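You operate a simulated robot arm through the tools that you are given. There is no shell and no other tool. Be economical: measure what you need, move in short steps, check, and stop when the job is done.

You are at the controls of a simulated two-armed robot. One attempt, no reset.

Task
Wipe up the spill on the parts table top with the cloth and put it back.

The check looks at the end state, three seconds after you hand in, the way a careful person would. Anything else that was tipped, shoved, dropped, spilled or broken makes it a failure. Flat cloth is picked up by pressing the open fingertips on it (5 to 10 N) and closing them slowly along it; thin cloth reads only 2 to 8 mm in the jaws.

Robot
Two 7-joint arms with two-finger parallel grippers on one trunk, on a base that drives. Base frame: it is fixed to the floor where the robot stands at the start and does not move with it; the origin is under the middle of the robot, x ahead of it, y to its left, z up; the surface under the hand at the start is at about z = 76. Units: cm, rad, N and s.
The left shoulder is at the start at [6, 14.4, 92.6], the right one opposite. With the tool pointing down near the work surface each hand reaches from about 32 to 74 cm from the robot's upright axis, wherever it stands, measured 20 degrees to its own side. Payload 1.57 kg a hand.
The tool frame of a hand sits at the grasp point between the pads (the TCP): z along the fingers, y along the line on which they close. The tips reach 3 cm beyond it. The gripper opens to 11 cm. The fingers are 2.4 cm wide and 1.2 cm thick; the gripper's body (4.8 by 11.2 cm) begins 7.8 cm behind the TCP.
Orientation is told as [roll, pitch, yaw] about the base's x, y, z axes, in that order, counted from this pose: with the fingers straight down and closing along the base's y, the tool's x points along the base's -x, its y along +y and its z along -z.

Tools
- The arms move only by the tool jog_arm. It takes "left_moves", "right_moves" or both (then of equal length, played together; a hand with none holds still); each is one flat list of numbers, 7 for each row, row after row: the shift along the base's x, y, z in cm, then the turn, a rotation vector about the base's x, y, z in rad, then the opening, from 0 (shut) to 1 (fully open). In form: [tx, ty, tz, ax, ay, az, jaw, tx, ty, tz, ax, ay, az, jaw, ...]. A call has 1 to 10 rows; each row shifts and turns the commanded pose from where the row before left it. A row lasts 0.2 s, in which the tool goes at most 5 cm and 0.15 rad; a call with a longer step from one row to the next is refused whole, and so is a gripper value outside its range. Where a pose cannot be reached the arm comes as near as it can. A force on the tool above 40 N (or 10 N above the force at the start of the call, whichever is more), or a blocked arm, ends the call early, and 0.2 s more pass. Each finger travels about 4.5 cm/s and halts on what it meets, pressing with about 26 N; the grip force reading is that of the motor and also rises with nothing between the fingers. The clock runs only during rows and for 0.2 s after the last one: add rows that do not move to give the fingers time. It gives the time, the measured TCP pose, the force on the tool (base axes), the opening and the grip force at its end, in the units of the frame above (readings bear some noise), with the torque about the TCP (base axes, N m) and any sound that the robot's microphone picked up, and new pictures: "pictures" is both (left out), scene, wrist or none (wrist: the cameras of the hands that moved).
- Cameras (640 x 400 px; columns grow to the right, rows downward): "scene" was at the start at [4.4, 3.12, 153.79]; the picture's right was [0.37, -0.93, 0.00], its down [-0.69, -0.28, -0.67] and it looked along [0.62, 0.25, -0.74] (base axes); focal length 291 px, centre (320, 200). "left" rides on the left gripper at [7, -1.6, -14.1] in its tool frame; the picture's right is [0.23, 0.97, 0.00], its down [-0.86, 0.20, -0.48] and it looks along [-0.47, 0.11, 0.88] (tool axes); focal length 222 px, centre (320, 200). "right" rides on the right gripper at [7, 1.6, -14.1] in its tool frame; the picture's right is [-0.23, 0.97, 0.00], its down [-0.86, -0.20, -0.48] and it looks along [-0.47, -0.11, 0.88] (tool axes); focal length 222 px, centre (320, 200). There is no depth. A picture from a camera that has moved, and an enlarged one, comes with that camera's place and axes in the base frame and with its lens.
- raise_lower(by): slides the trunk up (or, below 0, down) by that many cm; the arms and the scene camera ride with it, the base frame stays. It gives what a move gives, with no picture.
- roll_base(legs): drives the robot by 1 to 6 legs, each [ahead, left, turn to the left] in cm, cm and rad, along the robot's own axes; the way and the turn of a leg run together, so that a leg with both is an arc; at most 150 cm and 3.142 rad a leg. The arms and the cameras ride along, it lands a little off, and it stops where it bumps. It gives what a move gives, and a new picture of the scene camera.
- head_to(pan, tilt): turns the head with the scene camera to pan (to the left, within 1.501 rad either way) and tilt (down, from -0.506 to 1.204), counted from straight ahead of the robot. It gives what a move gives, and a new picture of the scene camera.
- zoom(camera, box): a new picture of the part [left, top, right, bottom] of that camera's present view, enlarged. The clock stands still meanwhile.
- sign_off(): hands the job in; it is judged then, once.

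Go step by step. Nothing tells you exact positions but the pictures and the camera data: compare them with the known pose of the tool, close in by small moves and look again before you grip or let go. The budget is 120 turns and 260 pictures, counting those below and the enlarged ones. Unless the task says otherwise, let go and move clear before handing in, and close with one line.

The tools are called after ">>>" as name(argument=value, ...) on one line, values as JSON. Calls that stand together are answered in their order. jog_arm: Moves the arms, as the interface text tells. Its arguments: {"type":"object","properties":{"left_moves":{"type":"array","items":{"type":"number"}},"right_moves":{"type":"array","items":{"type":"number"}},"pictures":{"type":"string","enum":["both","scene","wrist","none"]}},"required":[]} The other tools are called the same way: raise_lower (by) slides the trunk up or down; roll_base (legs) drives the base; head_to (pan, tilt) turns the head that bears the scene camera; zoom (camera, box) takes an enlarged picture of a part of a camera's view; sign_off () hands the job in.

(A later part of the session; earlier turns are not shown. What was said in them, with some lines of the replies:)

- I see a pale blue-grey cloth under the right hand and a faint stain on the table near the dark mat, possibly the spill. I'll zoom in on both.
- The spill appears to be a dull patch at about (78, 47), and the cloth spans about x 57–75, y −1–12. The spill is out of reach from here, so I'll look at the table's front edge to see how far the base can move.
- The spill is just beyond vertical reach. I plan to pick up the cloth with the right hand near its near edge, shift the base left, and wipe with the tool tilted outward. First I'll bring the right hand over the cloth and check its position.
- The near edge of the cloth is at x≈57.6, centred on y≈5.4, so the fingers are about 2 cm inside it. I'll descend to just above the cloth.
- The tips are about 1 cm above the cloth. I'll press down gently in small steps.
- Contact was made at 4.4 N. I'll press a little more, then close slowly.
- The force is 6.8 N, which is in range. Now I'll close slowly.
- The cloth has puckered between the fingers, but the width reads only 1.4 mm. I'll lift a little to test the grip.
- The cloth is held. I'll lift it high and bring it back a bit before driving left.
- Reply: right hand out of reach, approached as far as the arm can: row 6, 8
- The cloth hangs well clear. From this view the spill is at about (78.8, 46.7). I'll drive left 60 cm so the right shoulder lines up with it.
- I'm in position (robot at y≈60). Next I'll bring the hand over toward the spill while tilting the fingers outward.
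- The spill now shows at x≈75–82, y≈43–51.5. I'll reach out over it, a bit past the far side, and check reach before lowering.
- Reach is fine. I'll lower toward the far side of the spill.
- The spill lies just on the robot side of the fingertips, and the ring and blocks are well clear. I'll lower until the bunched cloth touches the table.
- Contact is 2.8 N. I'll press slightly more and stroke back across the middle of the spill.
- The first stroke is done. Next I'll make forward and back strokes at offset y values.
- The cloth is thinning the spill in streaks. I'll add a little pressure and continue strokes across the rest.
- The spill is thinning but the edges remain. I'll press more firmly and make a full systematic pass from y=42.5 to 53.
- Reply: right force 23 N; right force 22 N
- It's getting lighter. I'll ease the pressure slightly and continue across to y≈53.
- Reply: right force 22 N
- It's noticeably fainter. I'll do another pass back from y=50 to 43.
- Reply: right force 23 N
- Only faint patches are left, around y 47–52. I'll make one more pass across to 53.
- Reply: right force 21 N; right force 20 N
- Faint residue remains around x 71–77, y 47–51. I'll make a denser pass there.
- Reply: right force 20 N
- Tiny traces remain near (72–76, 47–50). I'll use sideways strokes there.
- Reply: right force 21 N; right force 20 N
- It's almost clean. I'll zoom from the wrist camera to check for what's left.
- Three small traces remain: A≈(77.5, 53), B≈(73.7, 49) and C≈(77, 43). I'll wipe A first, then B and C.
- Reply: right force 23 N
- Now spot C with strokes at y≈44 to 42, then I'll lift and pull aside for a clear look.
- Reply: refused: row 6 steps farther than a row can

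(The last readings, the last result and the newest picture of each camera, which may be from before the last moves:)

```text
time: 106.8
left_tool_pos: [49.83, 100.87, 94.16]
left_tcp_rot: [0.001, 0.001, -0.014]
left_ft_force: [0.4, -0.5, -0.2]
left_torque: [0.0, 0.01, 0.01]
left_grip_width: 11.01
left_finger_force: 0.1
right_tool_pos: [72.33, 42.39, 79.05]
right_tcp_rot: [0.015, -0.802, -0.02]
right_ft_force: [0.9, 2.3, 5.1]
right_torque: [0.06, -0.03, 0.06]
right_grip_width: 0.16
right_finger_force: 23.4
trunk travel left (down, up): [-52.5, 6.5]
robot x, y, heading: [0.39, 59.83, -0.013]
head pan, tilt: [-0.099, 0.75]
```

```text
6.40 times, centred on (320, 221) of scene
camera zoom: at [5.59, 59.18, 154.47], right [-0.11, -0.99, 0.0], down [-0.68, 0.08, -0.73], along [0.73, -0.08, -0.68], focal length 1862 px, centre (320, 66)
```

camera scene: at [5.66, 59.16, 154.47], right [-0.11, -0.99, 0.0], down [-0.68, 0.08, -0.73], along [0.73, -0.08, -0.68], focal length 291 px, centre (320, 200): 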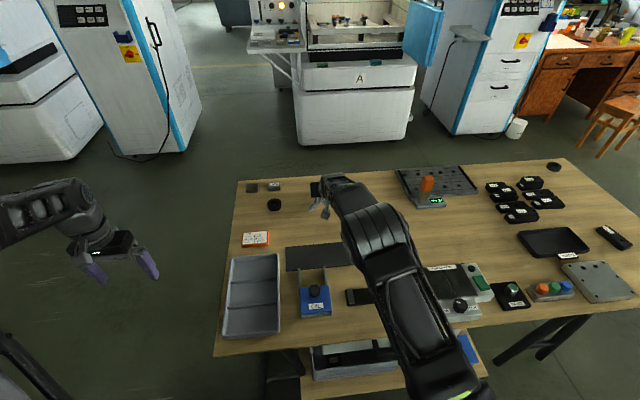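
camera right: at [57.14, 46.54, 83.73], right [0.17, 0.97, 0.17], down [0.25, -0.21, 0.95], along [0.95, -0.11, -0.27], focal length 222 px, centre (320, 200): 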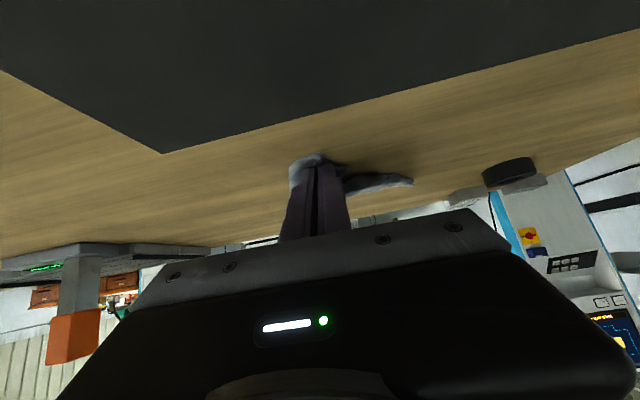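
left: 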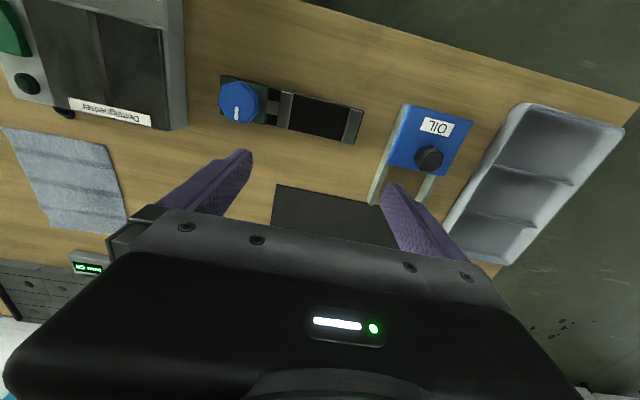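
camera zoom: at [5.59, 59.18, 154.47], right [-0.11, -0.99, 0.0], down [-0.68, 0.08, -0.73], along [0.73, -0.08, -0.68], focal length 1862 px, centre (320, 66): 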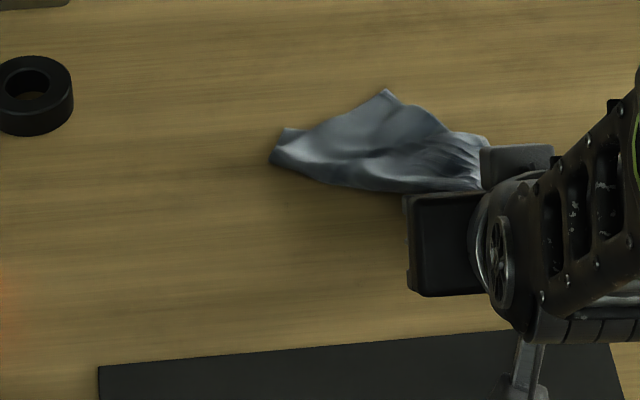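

>>> jog_arm(right_moves=[2, 0, 0, 0, 0, 0, 0, 2, 0, 0, 0, 0, 0, 0, 2, 0, 0, 0, 0, 0, 0, 0, 0, 3, 0, 0, 0, 0, -2, -2, 3, 0, 0, 0, 0, -2, -2.5, 3, 0, 0, 0, 0, -3, -2.5, 3, 0, 0, 0, 0, -2, -3, 3, 0, 0, 0, 0, -2, -3, 3, 0, 0, 0, 0, 0, 0, 0, 0, 0, 0, 0], pictures="both")

>>> zoom(camera="scene", box=[270, 190, 370, 252])

```text
time: 109.0
left_tool_pos: [49.78, 101.03, 94.07]
left_tcp_rot: [0.0, -0.001, -0.012]
left_ft_force: [1.4, 0.6, 0.5]
left_torque: [0.01, 0.01, -0.02]
left_grip_width: 10.99
left_finger_force: 0.0
right_tool_pos: [67.01, 29.55, 96.98]
right_tcp_rot: [0.016, -0.802, -0.021]
right_ft_force: [0.4, 0.6, -0.2]
right_torque: [0.0, 0.01, 0.01]
right_grip_width: 0.17
right_finger_force: 22.9
trunk travel left (down, up): [-52.5, 6.5]
robot x, y, heading: [0.76, 60.2, -0.015]
head pan, tilt: [-0.099, 0.75]
camera scene: at [5.71, 59.18, 154.47], right [-0.11, -0.99, 0.0], down [-0.68, 0.08, -0.73], along [0.73, -0.08, -0.68], focal length 291 px, centre (320, 200)
camera right: at [51.98, 31.28, 101.64], right [0.17, 0.97, 0.17], down [0.25, -0.21, 0.95], along [0.95, -0.11, -0.28], focal length 222 px, centre (320, 200)
```

scene: 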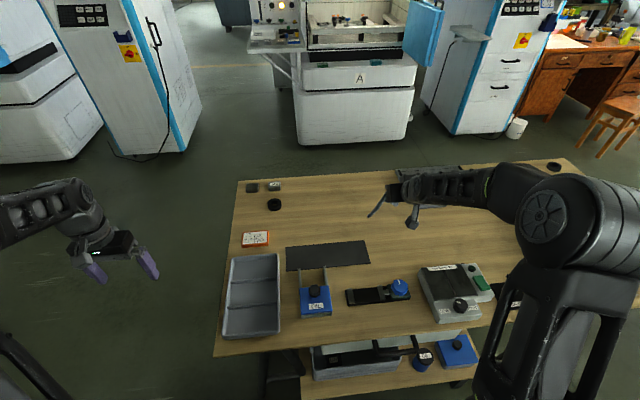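
right: 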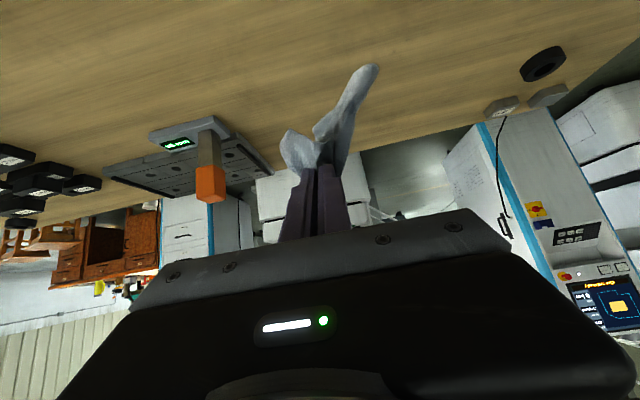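

```text
6.40 times, centred on (320, 221) of scene
camera zoom: at [5.71, 59.18, 154.47], right [-0.11, -0.99, 0.0], down [-0.68, 0.08, -0.73], along [0.73, -0.08, -0.68], focal length 1862 px, centre (320, 66)
```

zoom: 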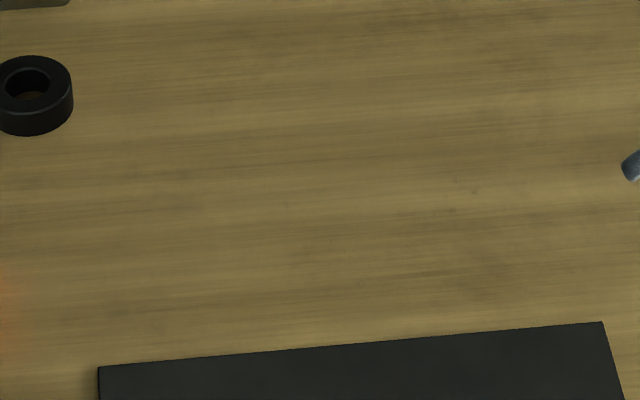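

>>> zoom(camera="scene", box=[320, 204, 368, 234])

>>> zoom(camera="scene", box=[290, 210, 338, 240])

```text
13.33 times, centred on (344, 219) of scene
camera zoom: at [5.71, 59.18, 154.47], right [-0.11, -0.99, 0.0], down [-0.68, 0.08, -0.73], along [0.73, -0.08, -0.68], focal length 3880 px, centre (0, -53)
```

zoom: 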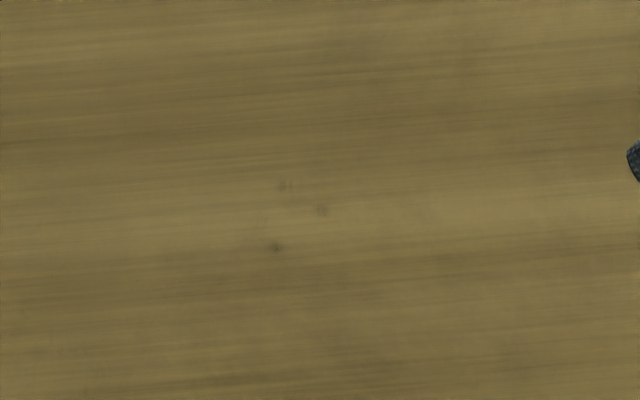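

```text
13.33 times, centred on (314, 225) of scene
camera zoom: at [5.71, 59.18, 154.47], right [-0.11, -0.99, 0.0], down [-0.68, 0.08, -0.73], along [0.73, -0.08, -0.68], focal length 3880 px, centre (400, -133)
```

zoom: 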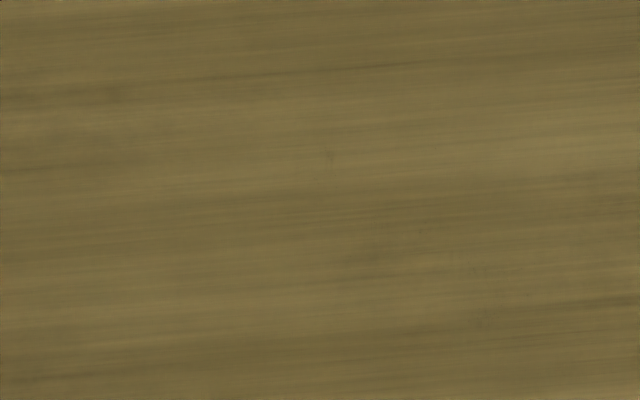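

Only a few millimetre-size specks remain near (78.5, 43). I'll do one quick finishing wipe there.

>>> jog_arm(right_moves=[2.5, 3, -2, 0, 0, 0, 0, 2.5, 3, -3, 0, 0, 0, 0, 2.5, 3, -3, 0, 0, 0, 0, 2.5, 3, -3, 0, 0, 0, 0, 2, 2, -3, 0, 0, 0, 0, 0.5, 0, -3, 0, 0, 0, 0, 0, 0, -1, 0, 0, 0, 0, -1.5, 0, 0, 0, 0, 0, 0, -1.5, 0, 0, 0, 0, 0, 0, -1.5, 0, 0, 0, 0, 0, 0], pictures="none")

>>> jog_arm(right_moves=[0, -0.6, 0, 0, 0, 0, 0, 1.5, 0, 0, 0, 0, 0, 0, 1.5, 0, 0, 0, 0, 0, 0, 1.5, 0, 0, 0, 0, 0, 0, 0, -0.6, 0, 0, 0, 0, 0, -1.5, 0, 0, 0, 0, 0, 0, -1.5, 0, 0, 0, 0, 0, 0, -1.5, 0, 0, 0, 0, 0, 0, 0, -0.6, 0, 0, 0, 0, 0, 1.5, 0, 0, 0, 0, 0, 0], pictures="none")

>>> jog_arm(right_moves=[1.5, 0, 0, 0, 0, 0, 0, 1.5, 0, 0, 0, 0, 0, 0, 0, 0, 3, 0, 0, 0, 0, -2, -2, 3, 0, 0, 0, 0, -2, -2.5, 3, 0, 0, 0, 0, -3, -2.5, 3, 0, 0, 0, 0, -3, -2.5, 3, 0, 0, 0, 0, -2, -3, 3, 0, 0, 0, 0, 0, 0, 0, 0, 0, 0, 0], pictures="none")

>>> zoom(camera="scene", box=[290, 195, 370, 245])

```text
time: 111.2
left_tool_pos: [49.72, 101.0, 94.12]
left_tcp_rot: [0.001, -0.001, -0.013]
left_ft_force: [0.5, -0.2, -0.1]
left_torque: [0.02, 0.04, 0.01]
left_grip_width: 11.01
left_finger_force: 0.1
right_tool_pos: [75.08, 43.32, 79.15]
right_tcp_rot: [0.015, -0.808, -0.021]
right_ft_force: [3.6, -0.8, 13.2]
right_torque: [-0.04, -0.27, 0.02]
right_grip_width: 0.17
right_finger_force: 23.3
trunk travel left (down, up): [-52.5, 6.5]
robot x, y, heading: [0.39, 59.79, -0.016]
head pan, tilt: [-0.099, 0.75]
```

```text
time: 113.4
left_tool_pos: [49.62, 100.96, 94.18]
left_tcp_rot: [0.001, -0.002, -0.013]
left_ft_force: [-0.1, 0.5, -0.4]
left_torque: [-0.02, 0.01, 0.03]
left_grip_width: 10.98
left_finger_force: 0.0
right_tool_pos: [76.46, 41.36, 79.18]
right_tcp_rot: [0.014, -0.805, -0.02]
right_ft_force: [-6.2, 0.5, 21.7]
right_torque: [0.05, -0.11, 0.05]
right_grip_width: 0.15
right_finger_force: 23.9
trunk travel left (down, up): [-52.5, 6.5]
robot x, y, heading: [0.38, 59.72, -0.014]
head pan, tilt: [-0.099, 0.75]
```

```text
time: 115.4
left_tool_pos: [49.84, 101.06, 93.94]
left_tcp_rot: [0.001, 0.0, -0.014]
left_ft_force: [-0.8, 0.5, -0.2]
left_torque: [0.02, -0.04, -0.01]
left_grip_width: 11.01
left_finger_force: 0.0
right_tool_pos: [67.46, 29.05, 97.2]
right_tcp_rot: [0.013, -0.803, -0.018]
right_ft_force: [0.4, 1.5, -0.3]
right_torque: [0.0, 0.0, 0.0]
right_grip_width: 0.17
right_finger_force: 23.4
trunk travel left (down, up): [-52.5, 6.5]
robot x, y, heading: [0.32, 59.9, -0.012]
head pan, tilt: [-0.099, 0.75]
```

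```text
8.00 times, centred on (330, 220) of scene
camera zoom: at [5.71, 59.18, 154.47], right [-0.11, -0.99, 0.0], down [-0.68, 0.08, -0.73], along [0.73, -0.08, -0.68], focal length 2328 px, centre (240, 40)
```

zoom: 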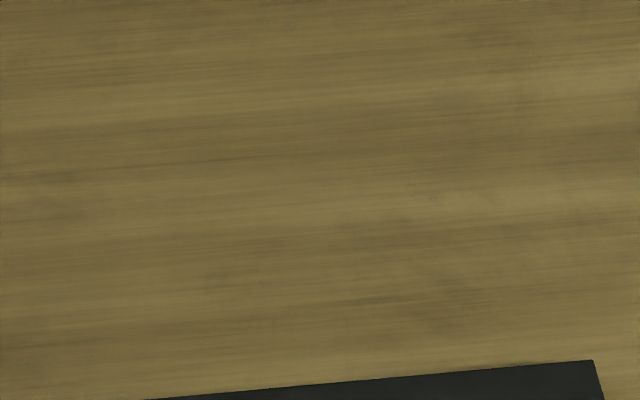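

The spill is gone. Now I'll take the cloth back: raise the hand, ease the tilt and drive right about 24 cm to put it over the original place.

>>> jog_arm(right_moves=[-1, 0, 2, 0, 0.1, 0, 0, -1, 0, 2, 0, 0.1, 0, 0, 0, 0, 1, 0, 0.1, 0, 0, 0, 0, 0, 0, 0, 0, 0], pictures="none")

>>> roll_base(legs=[[0, -24, 0]])

```text
time: 116.4
left_tool_pos: [49.81, 101.06, 93.98]
left_tcp_rot: [0.001, 0.0, -0.014]
left_ft_force: [-0.2, 0.3, 0.5]
left_torque: [-0.01, 0.01, -0.01]
left_grip_width: 10.98
left_finger_force: 0.1
right_tool_pos: [65.7, 28.88, 102.04]
right_tcp_rot: [0.009, -0.503, -0.016]
right_ft_force: [-0.4, -0.1, -0.2]
right_torque: [0.0, 0.01, 0.02]
right_grip_width: 0.16
right_finger_force: 23.3
trunk travel left (down, up): [-52.5, 6.5]
robot x, y, heading: [0.48, 59.82, -0.01]
head pan, tilt: [-0.099, 0.75]
```

```text
time: 118.2
left_tool_pos: [49.37, 76.52, 94.0]
left_tcp_rot: [-0.001, 0.0, -0.01]
left_ft_force: [-0.2, 0.0, -0.7]
left_torque: [0.05, 0.01, -0.03]
left_grip_width: 11.01
left_finger_force: 0.0
right_tool_pos: [65.51, 4.45, 101.96]
right_tcp_rot: [0.01, -0.502, -0.014]
right_ft_force: [-0.2, -0.8, 0.2]
right_torque: [-0.01, 0.0, 0.0]
right_grip_width: 0.16
right_finger_force: 23.5
trunk travel left (down, up): [-52.5, 6.5]
robot x, y, heading: [-0.03, 35.59, -0.01]
head pan, tilt: [-0.099, 0.75]
camera scene: at [5.37, 34.48, 154.47], right [-0.11, -0.99, 0.0], down [-0.68, 0.08, -0.73], along [0.73, -0.08, -0.68], focal length 291 px, centre (320, 200)
```

scene: 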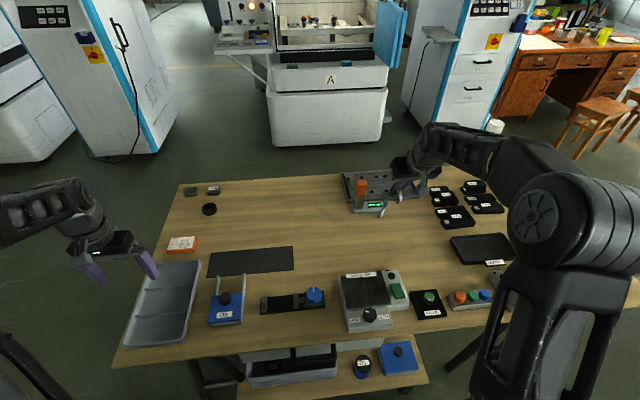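

>>> zoom(camera="scene", box=[340, 150, 460, 240])

>>> zoom(camera="right", box=[0, 0, 640, 400])

```text
4.44 times, centred on (400, 195) of scene
camera zoom: at [5.37, 34.48, 154.47], right [-0.11, -0.99, 0.0], down [-0.68, 0.08, -0.73], along [0.73, -0.08, -0.68], focal length 1293 px, centre (-36, 222)
```

zoom: 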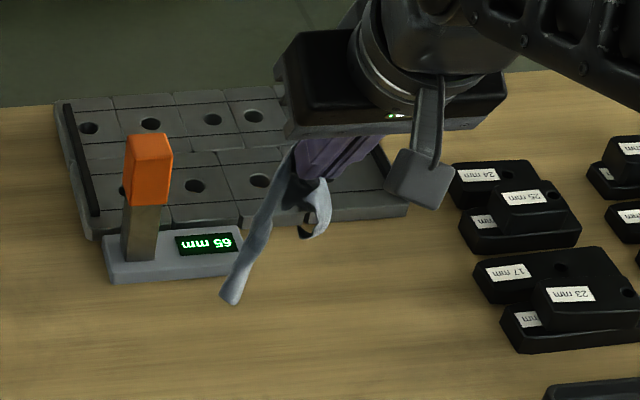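

```text
1.00 times, centred on (320, 200) of right (not enlarged: the box is as wide or as high as the picture)
camera zoom: at [52.53, 6.21, 110.9], right [0.21, 0.97, 0.12], down [0.52, -0.21, 0.83], along [0.83, -0.11, -0.55], focal length 222 px, centre (320, 200)
```

zoom: 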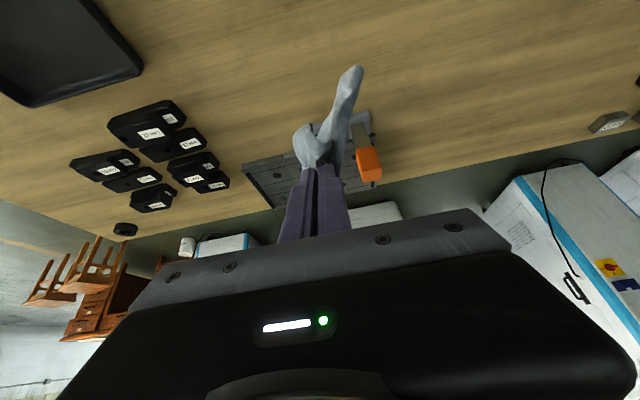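

The cloth hangs straight, with the block stacks and the gauge (near edge x≈80) clear of it. I'll move out to x≈72, then lower while pulling back so the cloth lays out over its original place.

>>> jog_arm(right_moves=[3, 0.3, -3, 0, 0, 0, 0, 3, 0.3, -3, 0, 0, 0, 0, 0, 0, -2, 0, 0, 0, 0, 0, 0, 0, 0, 0, 0, 0], pictures="wrist")

>>> zoom(camera="scene", box=[340, 160, 460, 250])

```text
time: 119.2
left_tool_pos: [49.32, 76.61, 94.02]
left_tcp_rot: [0.0, 0.001, -0.01]
left_ft_force: [-0.3, 0.4, 0.1]
left_torque: [-0.04, -0.02, 0.01]
left_grip_width: 11.03
left_finger_force: 0.1
right_tool_pos: [71.55, 5.07, 93.73]
right_tcp_rot: [0.01, -0.501, -0.013]
right_ft_force: [-1.0, 0.1, 0.1]
right_torque: [0.0, -0.03, 0.0]
right_grip_width: 0.15
right_finger_force: 23.4
trunk travel left (down, up): [-52.5, 6.5]
robot x, y, heading: [-0.06, 35.24, -0.016]
head pan, tilt: [-0.099, 0.75]
camera right: at [58.68, 6.81, 102.69], right [0.21, 0.97, 0.12], down [0.52, -0.21, 0.83], along [0.83, -0.11, -0.55], focal length 222 px, centre (320, 200)
```

right: 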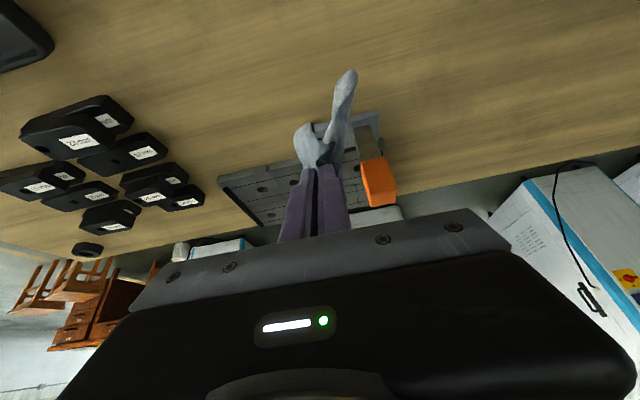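

```text
4.44 times, centred on (400, 205) of scene
camera zoom: at [5.37, 34.62, 154.47], right [-0.11, -0.99, 0.0], down [-0.68, 0.07, -0.73], along [0.73, -0.08, -0.68], focal length 1293 px, centre (-36, 178)
```

zoom: 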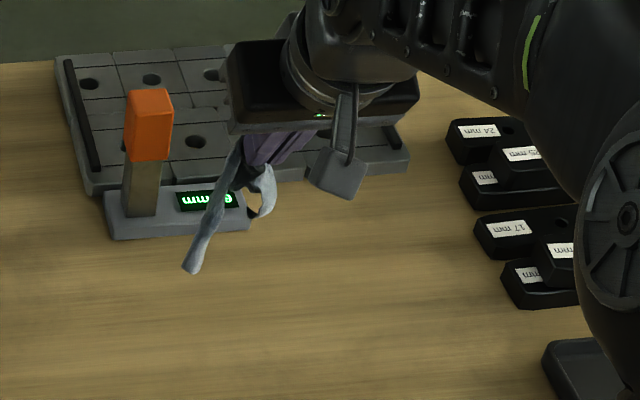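

>>> jog_arm(right_moves=[0.5, -1, -3, 0, 0, 0, 0, -0.5, -0.5, -3, 0, 0, 0, 0, -2, 0, -2, 0, 0, 0, 0, -2, 0, -1.5, 0, 0, 0, 0, -2, 0, -1.5, 0, 0, 0, 0, -2, 0, -1.2, 0, 0, 0, 0, -2, 0.5, -1, 0, 0, 0, 0, 0, 0, 0, 0, 0, 0, 0], pictures="both")

>>> zoom(camera="scene", box=[340, 180, 460, 270])

```text
time: 121.0
left_tool_pos: [49.43, 76.58, 93.89]
left_tcp_rot: [-0.001, 0.001, -0.011]
left_ft_force: [-0.6, -0.2, -0.3]
left_torque: [-0.02, -0.03, -0.04]
left_grip_width: 11.0
left_finger_force: 0.1
right_tool_pos: [61.46, 4.26, 80.7]
right_tcp_rot: [0.008, -0.502, -0.012]
right_ft_force: [-0.1, -0.2, 0.8]
right_torque: [0.01, 0.01, 0.02]
right_grip_width: 0.2
right_finger_force: 23.4
trunk travel left (down, up): [-52.5, 6.5]
robot x, y, heading: [0.14, 35.47, -0.009]
head pan, tilt: [-0.099, 0.75]
camera scene: at [5.38, 34.6, 154.47], right [-0.11, -0.99, 0.0], down [-0.68, 0.07, -0.73], along [0.73, -0.08, -0.68], focal length 291 px, centre (320, 200)
camera right: at [48.53, 5.88, 89.53], right [0.21, 0.97, 0.12], down [0.52, -0.21, 0.83], along [0.83, -0.11, -0.55], focal length 222 px, centre (320, 200)
```

scene: 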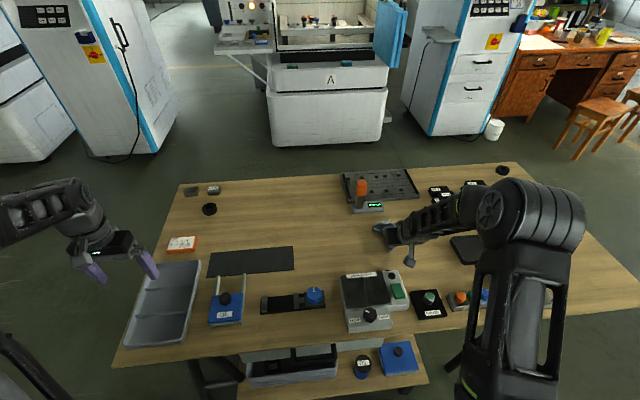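
right: 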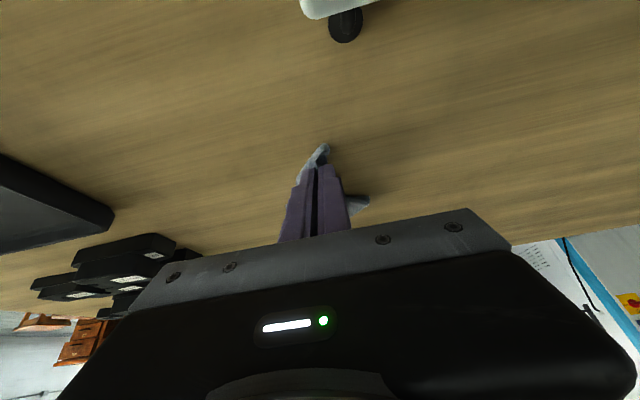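

```text
4.44 times, centred on (400, 225) of scene
camera zoom: at [5.38, 34.6, 154.47], right [-0.11, -0.99, 0.0], down [-0.68, 0.07, -0.73], along [0.73, -0.08, -0.68], focal length 1293 px, centre (-36, 89)
```

zoom: 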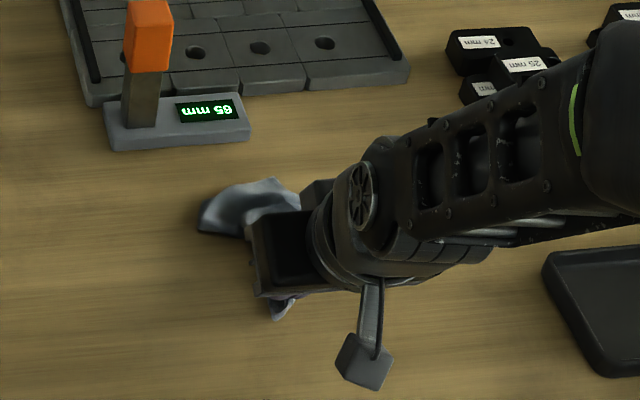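

The flap is laid out ahead. I'll lower the last centimetre with a short pull back, then open slowly.

>>> jog_arm(right_moves=[-0.7, 0.3, -0.7, 0, 0, 0, 0, -0.7, 0.3, -0.5, 0, 0, 0, 0, 0, 0, 0, 0, 0, 0, 0.08, 0, 0, 0, 0, 0, 0, 0.16, 0, 0, 0, 0, 0, 0, 0.25, 0, 0, 0, 0, 0, 0, 0.35, 0, 0, 0, 0, 0, 0, 0.45, 0, 0, 0, 0, 0, 0, 0.45], pictures="wrist")

```text
time: 122.8
left_tool_pos: [49.32, 76.64, 94.04]
left_tcp_rot: [-0.001, 0.0, -0.012]
left_ft_force: [0.6, 0.2, -0.5]
left_torque: [0.0, 0.01, -0.02]
left_grip_width: 11.0
left_finger_force: 0.1
right_tool_pos: [60.15, 4.77, 79.58]
right_tcp_rot: [0.009, -0.503, -0.013]
right_ft_force: [-0.5, 0.2, -0.4]
right_torque: [0.01, 0.01, 0.0]
right_grip_width: 4.95
right_finger_force: 0.0
trunk travel left (down, up): [-52.5, 6.5]
robot x, y, heading: [-0.04, 35.35, -0.008]
head pan, tilt: [-0.099, 0.75]
camera right: at [47.17, 6.47, 88.42], right [0.21, 0.97, 0.12], down [0.52, -0.21, 0.83], along [0.83, -0.11, -0.55], focal length 222 px, centre (320, 200)
```

right: 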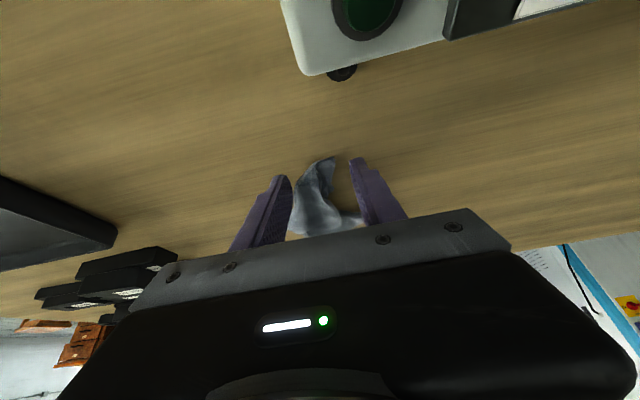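

It's released. I'll lift off and look at the cloth.

>>> jog_arm(right_moves=[-0.5, 0, 1.5, 0, 0, 0, 0.6, -0.5, 0, 3, 0, 0.1, 0, 0.6, -1, 0, 4, 0, 0.1, 0, 0.6, -2, 0, 4, 0, 0.1, 0, 0.6, -3, -2, 3, 0, 0.1, 0, 0.6, -3, -3, 2, 0, 0.1, 0, 0.6, 0, -3.5, 0, 0, 0, 0, 0.6, 0, 0, 0, 0, 0, 0, 0.6], pictures="both")

>>> zoom(camera="scene", box=[330, 180, 450, 270])

```text
time: 124.6
left_tool_pos: [49.33, 76.58, 93.9]
left_tcp_rot: [0.0, 0.0, -0.01]
left_ft_force: [-0.4, -0.3, -0.3]
left_torque: [0.02, 0.04, 0.01]
left_grip_width: 11.02
left_finger_force: 0.1
right_tool_pos: [50.22, -3.47, 96.83]
right_tcp_rot: [0.004, -0.003, -0.013]
right_ft_force: [-0.3, -0.7, -0.4]
right_torque: [0.03, 0.0, 0.01]
right_grip_width: 6.61
right_finger_force: 0.1
trunk travel left (down, up): [-52.5, 6.5]
robot x, y, heading: [0.2, 35.23, -0.009]
head pan, tilt: [-0.099, 0.75]
camera scene: at [5.36, 34.65, 154.47], right [-0.11, -0.99, 0.0], down [-0.68, 0.07, -0.73], along [0.73, -0.08, -0.68], focal length 291 px, centre (320, 200)
camera right: at [43.19, -1.76, 110.99], right [0.24, 0.97, 0.0], down [0.85, -0.21, 0.48], along [0.47, -0.11, -0.88], focal length 222 px, centre (320, 200)
```

scene: 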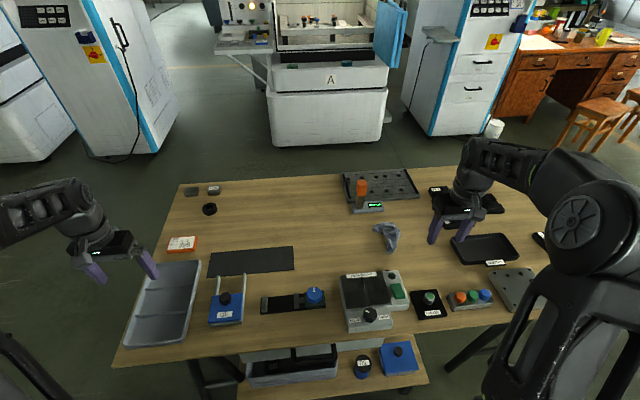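
right: 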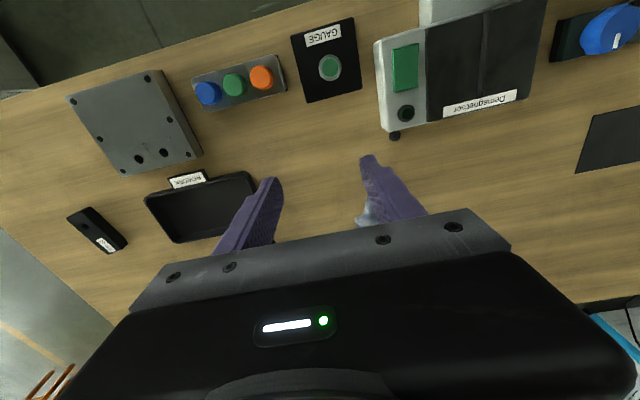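

```text
4.44 times, centred on (390, 225) of scene
camera zoom: at [5.36, 34.65, 154.47], right [-0.11, -0.99, 0.0], down [-0.68, 0.07, -0.73], along [0.73, -0.08, -0.68], focal length 1293 px, centre (9, 89)
```

zoom: 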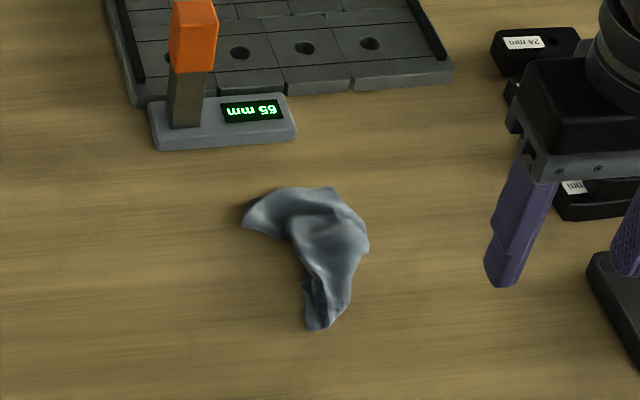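

The cloth is back on its original place but bunched, centred at about (68, 4). I'll smooth it a bit by pressing closed fingertips in the middle and opening them outward.

>>> jog_arm(right_moves=[2, 2, 0, 0, -0.1, 0, 0.3, 3, 2, 0, 0, -0.1, 0, 0.1, 3, 2, 0, 0, -0.1, 0, 0, 4, 1, -2, 0, 0, 0, 0, 4, 0.5, -4, 0, 0, 0, 0, 0, 0, -4, 0, 0, 0, 0, 0, 0, -4, 0, 0, 0, 0, 0, 0, -1.5, 0, 0, 0, 0, 0, 0, 0, 0, 0, 0, 0], pictures="wrist")

>>> zoom(camera="scene", box=[330, 180, 450, 270])

```text
refused: row 5 steps farther than a row can; nothing moved
```

```text
4.44 times, centred on (390, 225) of scene
camera zoom: at [5.36, 34.65, 154.47], right [-0.11, -0.99, 0.0], down [-0.68, 0.07, -0.73], along [0.73, -0.08, -0.68], focal length 1293 px, centre (9, 89)
```

zoom: 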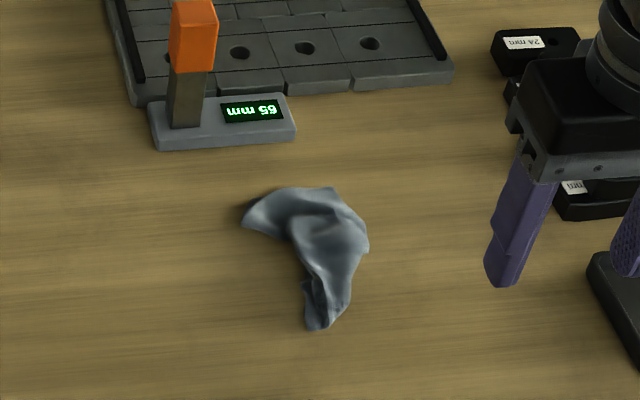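

>>> jog_arm(right_moves=[2, 2, 0, 0, -0.1, 0, 0.3, 3, 2, 0, 0, -0.1, 0, 0.1, 3, 2, 0, 0, -0.1, 0, 0, 4, 1, -2, 0, 0, 0, 0, 3.5, 0.5, -3, 0, 0, 0, 0, 0, 0, -4, 0, 0, 0, 0, 0, 0, -4, 0, 0, 0, 0, 0, 0, -1.5, 0, 0, 0, 0, 0, 0, 0, 0, 0, 0, 0], pictures="wrist")

>>> zoom(camera="scene", box=[330, 180, 450, 270])

```text
time: 126.6
left_tool_pos: [49.34, 76.58, 94.03]
left_tcp_rot: [-0.001, -0.001, -0.01]
left_ft_force: [-0.9, -0.3, 0.0]
left_torque: [-0.01, -0.01, 0.01]
left_grip_width: 11.02
left_finger_force: 0.0
right_tool_pos: [65.66, 3.97, 82.41]
right_tcp_rot: [0.007, -0.303, -0.012]
right_ft_force: [-1.0, 0.2, -0.3]
right_torque: [-0.02, -0.02, 0.02]
right_grip_width: 0.0
right_finger_force: 21.6
trunk travel left (down, up): [-52.5, 6.5]
robot x, y, heading: [-0.18, 35.22, -0.012]
head pan, tilt: [-0.099, 0.75]
camera right: at [54.82, 5.67, 93.7], right [0.23, 0.97, 0.07], down [0.67, -0.21, 0.71], along [0.71, -0.11, -0.7], focal length 222 px, centre (320, 200)
```

right: 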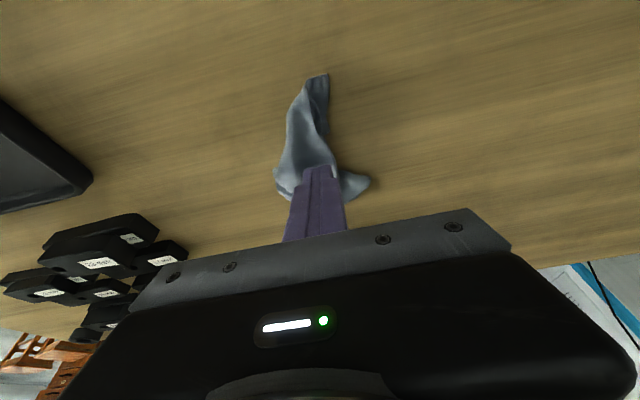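

```text
4.44 times, centred on (390, 225) of scene
camera zoom: at [5.37, 34.61, 154.47], right [-0.11, -0.99, 0.0], down [-0.68, 0.07, -0.73], along [0.73, -0.08, -0.68], focal length 1293 px, centre (9, 89)
```

zoom: 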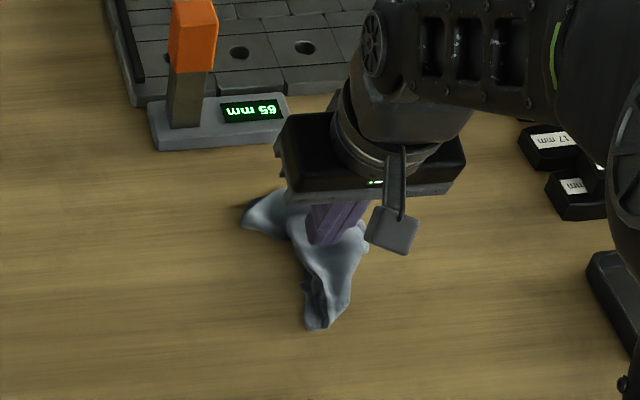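

>>> jog_arm(right_moves=[0, 0, -1.5, 0, 0, 0, 0, 0, 0, -1, 0, 0, 0, 0, 0, 0, -0.4, 0, 0, 0, 0, 0, 0, -0.2, 0, 0, 0, 0, 0, 0, 0, 0, 0, 0, 0], pictures="none")

```text
time: 127.8
left_tool_pos: [49.26, 76.67, 94.04]
left_tcp_rot: [0.0, 0.001, -0.009]
left_ft_force: [-0.8, 0.0, -0.8]
left_torque: [-0.02, 0.0, -0.04]
left_grip_width: 11.01
left_finger_force: 0.0
right_tool_pos: [65.62, 3.92, 79.38]
right_tcp_rot: [0.008, -0.303, -0.012]
right_ft_force: [-0.5, -0.5, 3.8]
right_torque: [0.01, 0.05, 0.02]
right_grip_width: 0.0
right_finger_force: 21.0
trunk travel left (down, up): [-52.5, 6.5]
robot x, y, heading: [0.16, 35.44, -0.01]
head pan, tilt: [-0.099, 0.75]
```

Light contact at 3.8 N. I'll press a touch more, open outward, and lift.

>>> jog_arm(right_moves=[0, 0, -0.05, 0, 0, 0, 0.1, 0, 0, 0, 0, 0, 0, 0.2, 0, 0, 0, 0, 0, 0, 0.3, 0, 0, 0, 0, 0, 0, 0.4, 0, 0, 0, 0, 0, 0, 0.5, 0, 0, 0, 0, 0, 0, 0.6, 0, 0, 0, 0, 0, 0, 0.7, 0, 0, 0, 0, 0, 0, 0.7, 0, 0, 2, 0, 0, 0, 0.7], pictures="none")

>>> jog_arm(right_moves=[0, 0, 4, 0, 0, 0, 0.7, -1, 0, 4, 0, 0.1, 0, 0.7, -3, -1, 3, 0, 0.1, 0, 0.7, -4, -2, 1, 0, 0.1, 0, 0.7, -4, -3, 0, 0, 0, 0, 0.7, -3, -3.5, 0, 0, 0, 0, 0.7, 0, 0, 0, 0, 0, 0, 0.7], pictures="scene")

>>> zoom(camera="scene", box=[330, 180, 450, 270])

```text
time: 129.8
left_tool_pos: [49.34, 76.58, 93.98]
left_tcp_rot: [-0.001, 0.0, -0.01]
left_ft_force: [0.2, 0.2, -0.3]
left_torque: [0.0, -0.02, -0.05]
left_grip_width: 11.0
left_finger_force: 0.1
right_tool_pos: [65.45, 3.88, 81.55]
right_tcp_rot: [0.005, -0.303, -0.011]
right_ft_force: [0.9, 0.7, 0.6]
right_torque: [0.01, 0.0, 0.02]
right_grip_width: 7.71
right_finger_force: 0.1
trunk travel left (down, up): [-52.5, 6.5]
robot x, y, heading: [0.22, 35.24, -0.01]
head pan, tilt: [-0.099, 0.75]
```

```text
time: 131.4
left_tool_pos: [49.33, 76.61, 93.92]
left_tcp_rot: [0.001, -0.001, -0.01]
left_ft_force: [1.1, 0.7, -0.9]
left_torque: [0.03, 0.01, 0.02]
left_grip_width: 11.04
left_finger_force: 0.1
right_tool_pos: [50.61, -5.75, 93.5]
right_tcp_rot: [0.004, -0.004, -0.012]
right_ft_force: [0.0, -0.3, -0.2]
right_torque: [-0.01, -0.01, -0.04]
right_grip_width: 7.7
right_finger_force: 0.0
trunk travel left (down, up): [-52.5, 6.5]
robot x, y, heading: [0.38, 35.71, -0.011]
head pan, tilt: [-0.099, 0.75]
camera scene: at [5.38, 34.64, 154.47], right [-0.11, -0.99, 0.0], down [-0.68, 0.07, -0.73], along [0.73, -0.08, -0.68], focal length 291 px, centre (320, 200)
```

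scene: 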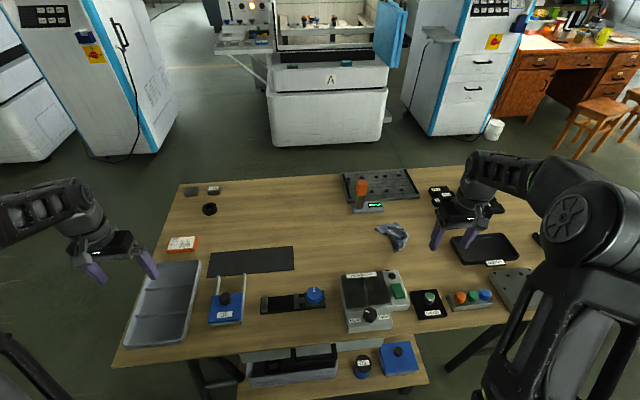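

```text
4.44 times, centred on (390, 225) of scene
camera zoom: at [5.38, 34.64, 154.47], right [-0.11, -0.99, 0.0], down [-0.68, 0.07, -0.73], along [0.73, -0.08, -0.68], focal length 1293 px, centre (9, 89)
```

zoom: 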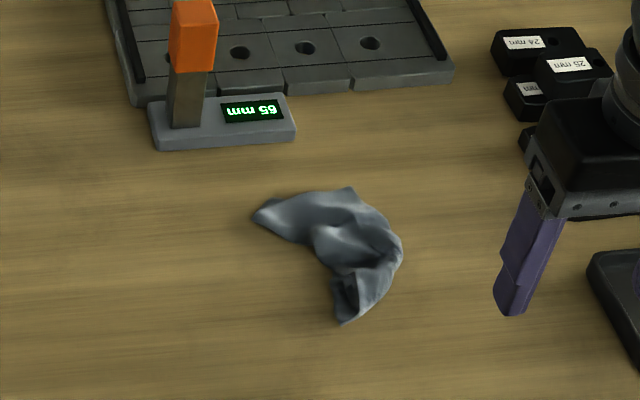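

The cloth slid slightly right, about 4 cm off its original centre. I'll press lightly on it and slide it back (−2, +3.5).

>>> jog_arm(right_moves=[4, 1.5, 0, 0, -0.1, 0, 0.3, 4, 1.5, 0, 0, -0.1, 0, 0.1, 4, 1.5, 0, 0, -0.1, 0, 0, 3.5, 1, -1.5, 0, 0, 0, 0, 1.5, 0.5, -3.5, 0, 0, 0, 0, 0, 0, -4, 0, 0, 0, 0, 0, 0, -3.5, 0, 0, 0, 0, 0, 0, -1.3, 0, 0, 0, 0, 0, 0, 0, 0, 0, 0, 0], pictures="wrist")

```text
time: 133.4
left_tool_pos: [49.4, 76.54, 94.14]
left_tcp_rot: [0.0, 0.0, -0.012]
left_ft_force: [-0.2, -0.6, -0.2]
left_torque: [0.01, 0.0, 0.0]
left_grip_width: 10.99
left_finger_force: 0.1
right_tool_pos: [67.83, 0.51, 79.53]
right_tcp_rot: [0.008, -0.303, -0.012]
right_ft_force: [-0.3, 0.1, 0.5]
right_torque: [-0.02, -0.01, 0.0]
right_grip_width: 0.02
right_finger_force: 21.7
trunk travel left (down, up): [-52.5, 6.5]
robot x, y, heading: [0.25, 35.33, -0.008]
head pan, tilt: [-0.099, 0.75]
camera right: at [56.84, 2.13, 90.97], right [0.23, 0.97, 0.07], down [0.67, -0.21, 0.71], along [0.71, -0.11, -0.7], focal length 222 px, centre (320, 200)
```

right: 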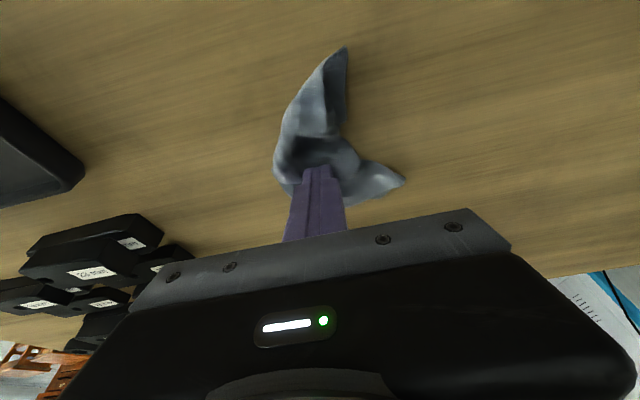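

>>> jog_arm(right_moves=[0, 0, -0.3, 0, 0, 0, 0, -0.5, 0.9, 0, 0, 0, 0, 0, -0.5, 0.9, 0, 0, 0, 0, 0, -0.5, 0.9, 0, 0, 0, 0, 0, -0.5, 0.9, 0, 0, 0, 0, 0, -0.2, 0.5, 0, 0, 0, 0, 0, 0, 0, 0, 0, 0, 0, 0], pictures="wrist")

```text
time: 135.0
left_tool_pos: [49.45, 76.56, 94.06]
left_tcp_rot: [0.0, 0.0, -0.009]
left_ft_force: [0.4, 0.5, 0.0]
left_torque: [-0.02, 0.02, -0.03]
left_grip_width: 11.0
left_finger_force: 0.0
right_tool_pos: [65.6, 4.28, 79.34]
right_tcp_rot: [0.007, -0.302, -0.012]
right_ft_force: [-0.3, -0.4, 0.0]
right_torque: [-0.02, 0.01, 0.04]
right_grip_width: 0.0
right_finger_force: 20.9
trunk travel left (down, up): [-52.5, 6.5]
robot x, y, heading: [0.23, 35.13, -0.011]
head pan, tilt: [-0.099, 0.75]
camera right: at [54.65, 6.04, 90.7], right [0.23, 0.97, 0.07], down [0.67, -0.21, 0.71], along [0.71, -0.11, -0.7], focal length 222 px, centre (320, 200)
```

right: 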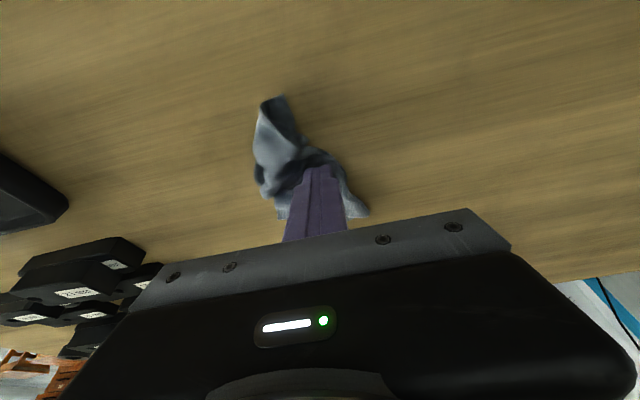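

>>> jog_arm(right_moves=[0, 0, 2, 0, 0, 0, 0, 0, 0, 4, 0, 0, 0, 0, -1, 0, 4, 0, 0.1, 0, 0, -3, -1, 3, 0, 0.1, 0, 0, -4, -2, 1, 0, 0.1, 0, 0, -4, -3, 0, 0, 0, 0, 0, -3, -3.5, 0, 0, 0, 0, 0, 0, 0, 0, 0, 0, 0, 0], pictures="none")

>>> zoom(camera="scene", box=[330, 180, 450, 270])

```text
time: 136.8
left_tool_pos: [49.39, 76.69, 94.03]
left_tcp_rot: [-0.001, -0.001, -0.011]
left_ft_force: [1.3, -0.1, -0.4]
left_torque: [-0.01, 0.02, -0.02]
left_grip_width: 10.98
left_finger_force: 0.0
right_tool_pos: [50.28, -5.26, 93.29]
right_tcp_rot: [0.003, -0.003, -0.01]
right_ft_force: [0.7, -0.5, 0.1]
right_torque: [0.0, 0.03, 0.0]
right_grip_width: 0.01
right_finger_force: 21.2
trunk travel left (down, up): [-52.5, 6.5]
robot x, y, heading: [0.13, 35.29, -0.011]
head pan, tilt: [-0.099, 0.75]
```

```text
4.44 times, centred on (390, 225) of scene
camera zoom: at [5.39, 34.64, 154.47], right [-0.11, -0.99, 0.0], down [-0.68, 0.07, -0.73], along [0.73, -0.08, -0.68], focal length 1293 px, centre (9, 89)
```

zoom: 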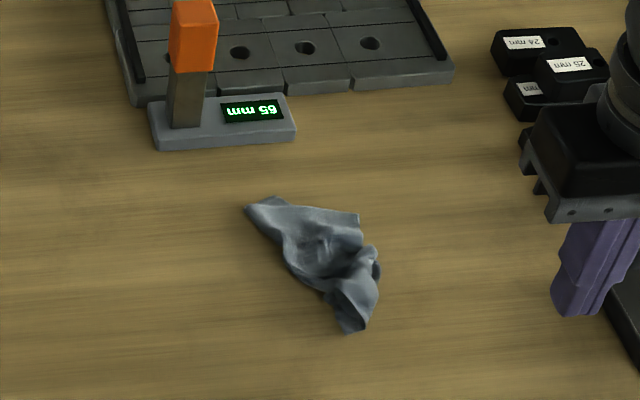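

The cloth now lies inside its original place, centred at about (67.6, 3.5). The spill area is clean, nothing else has moved, and both hands are clear, so I'm handing in.

>>> sign_off()

```text
The job is handed in.
```

I wiped up the spill and put the cloth back where it came from. It lies bunched rather than flat, within about 3 cm of its original centre, and nothing else appears to have moved.
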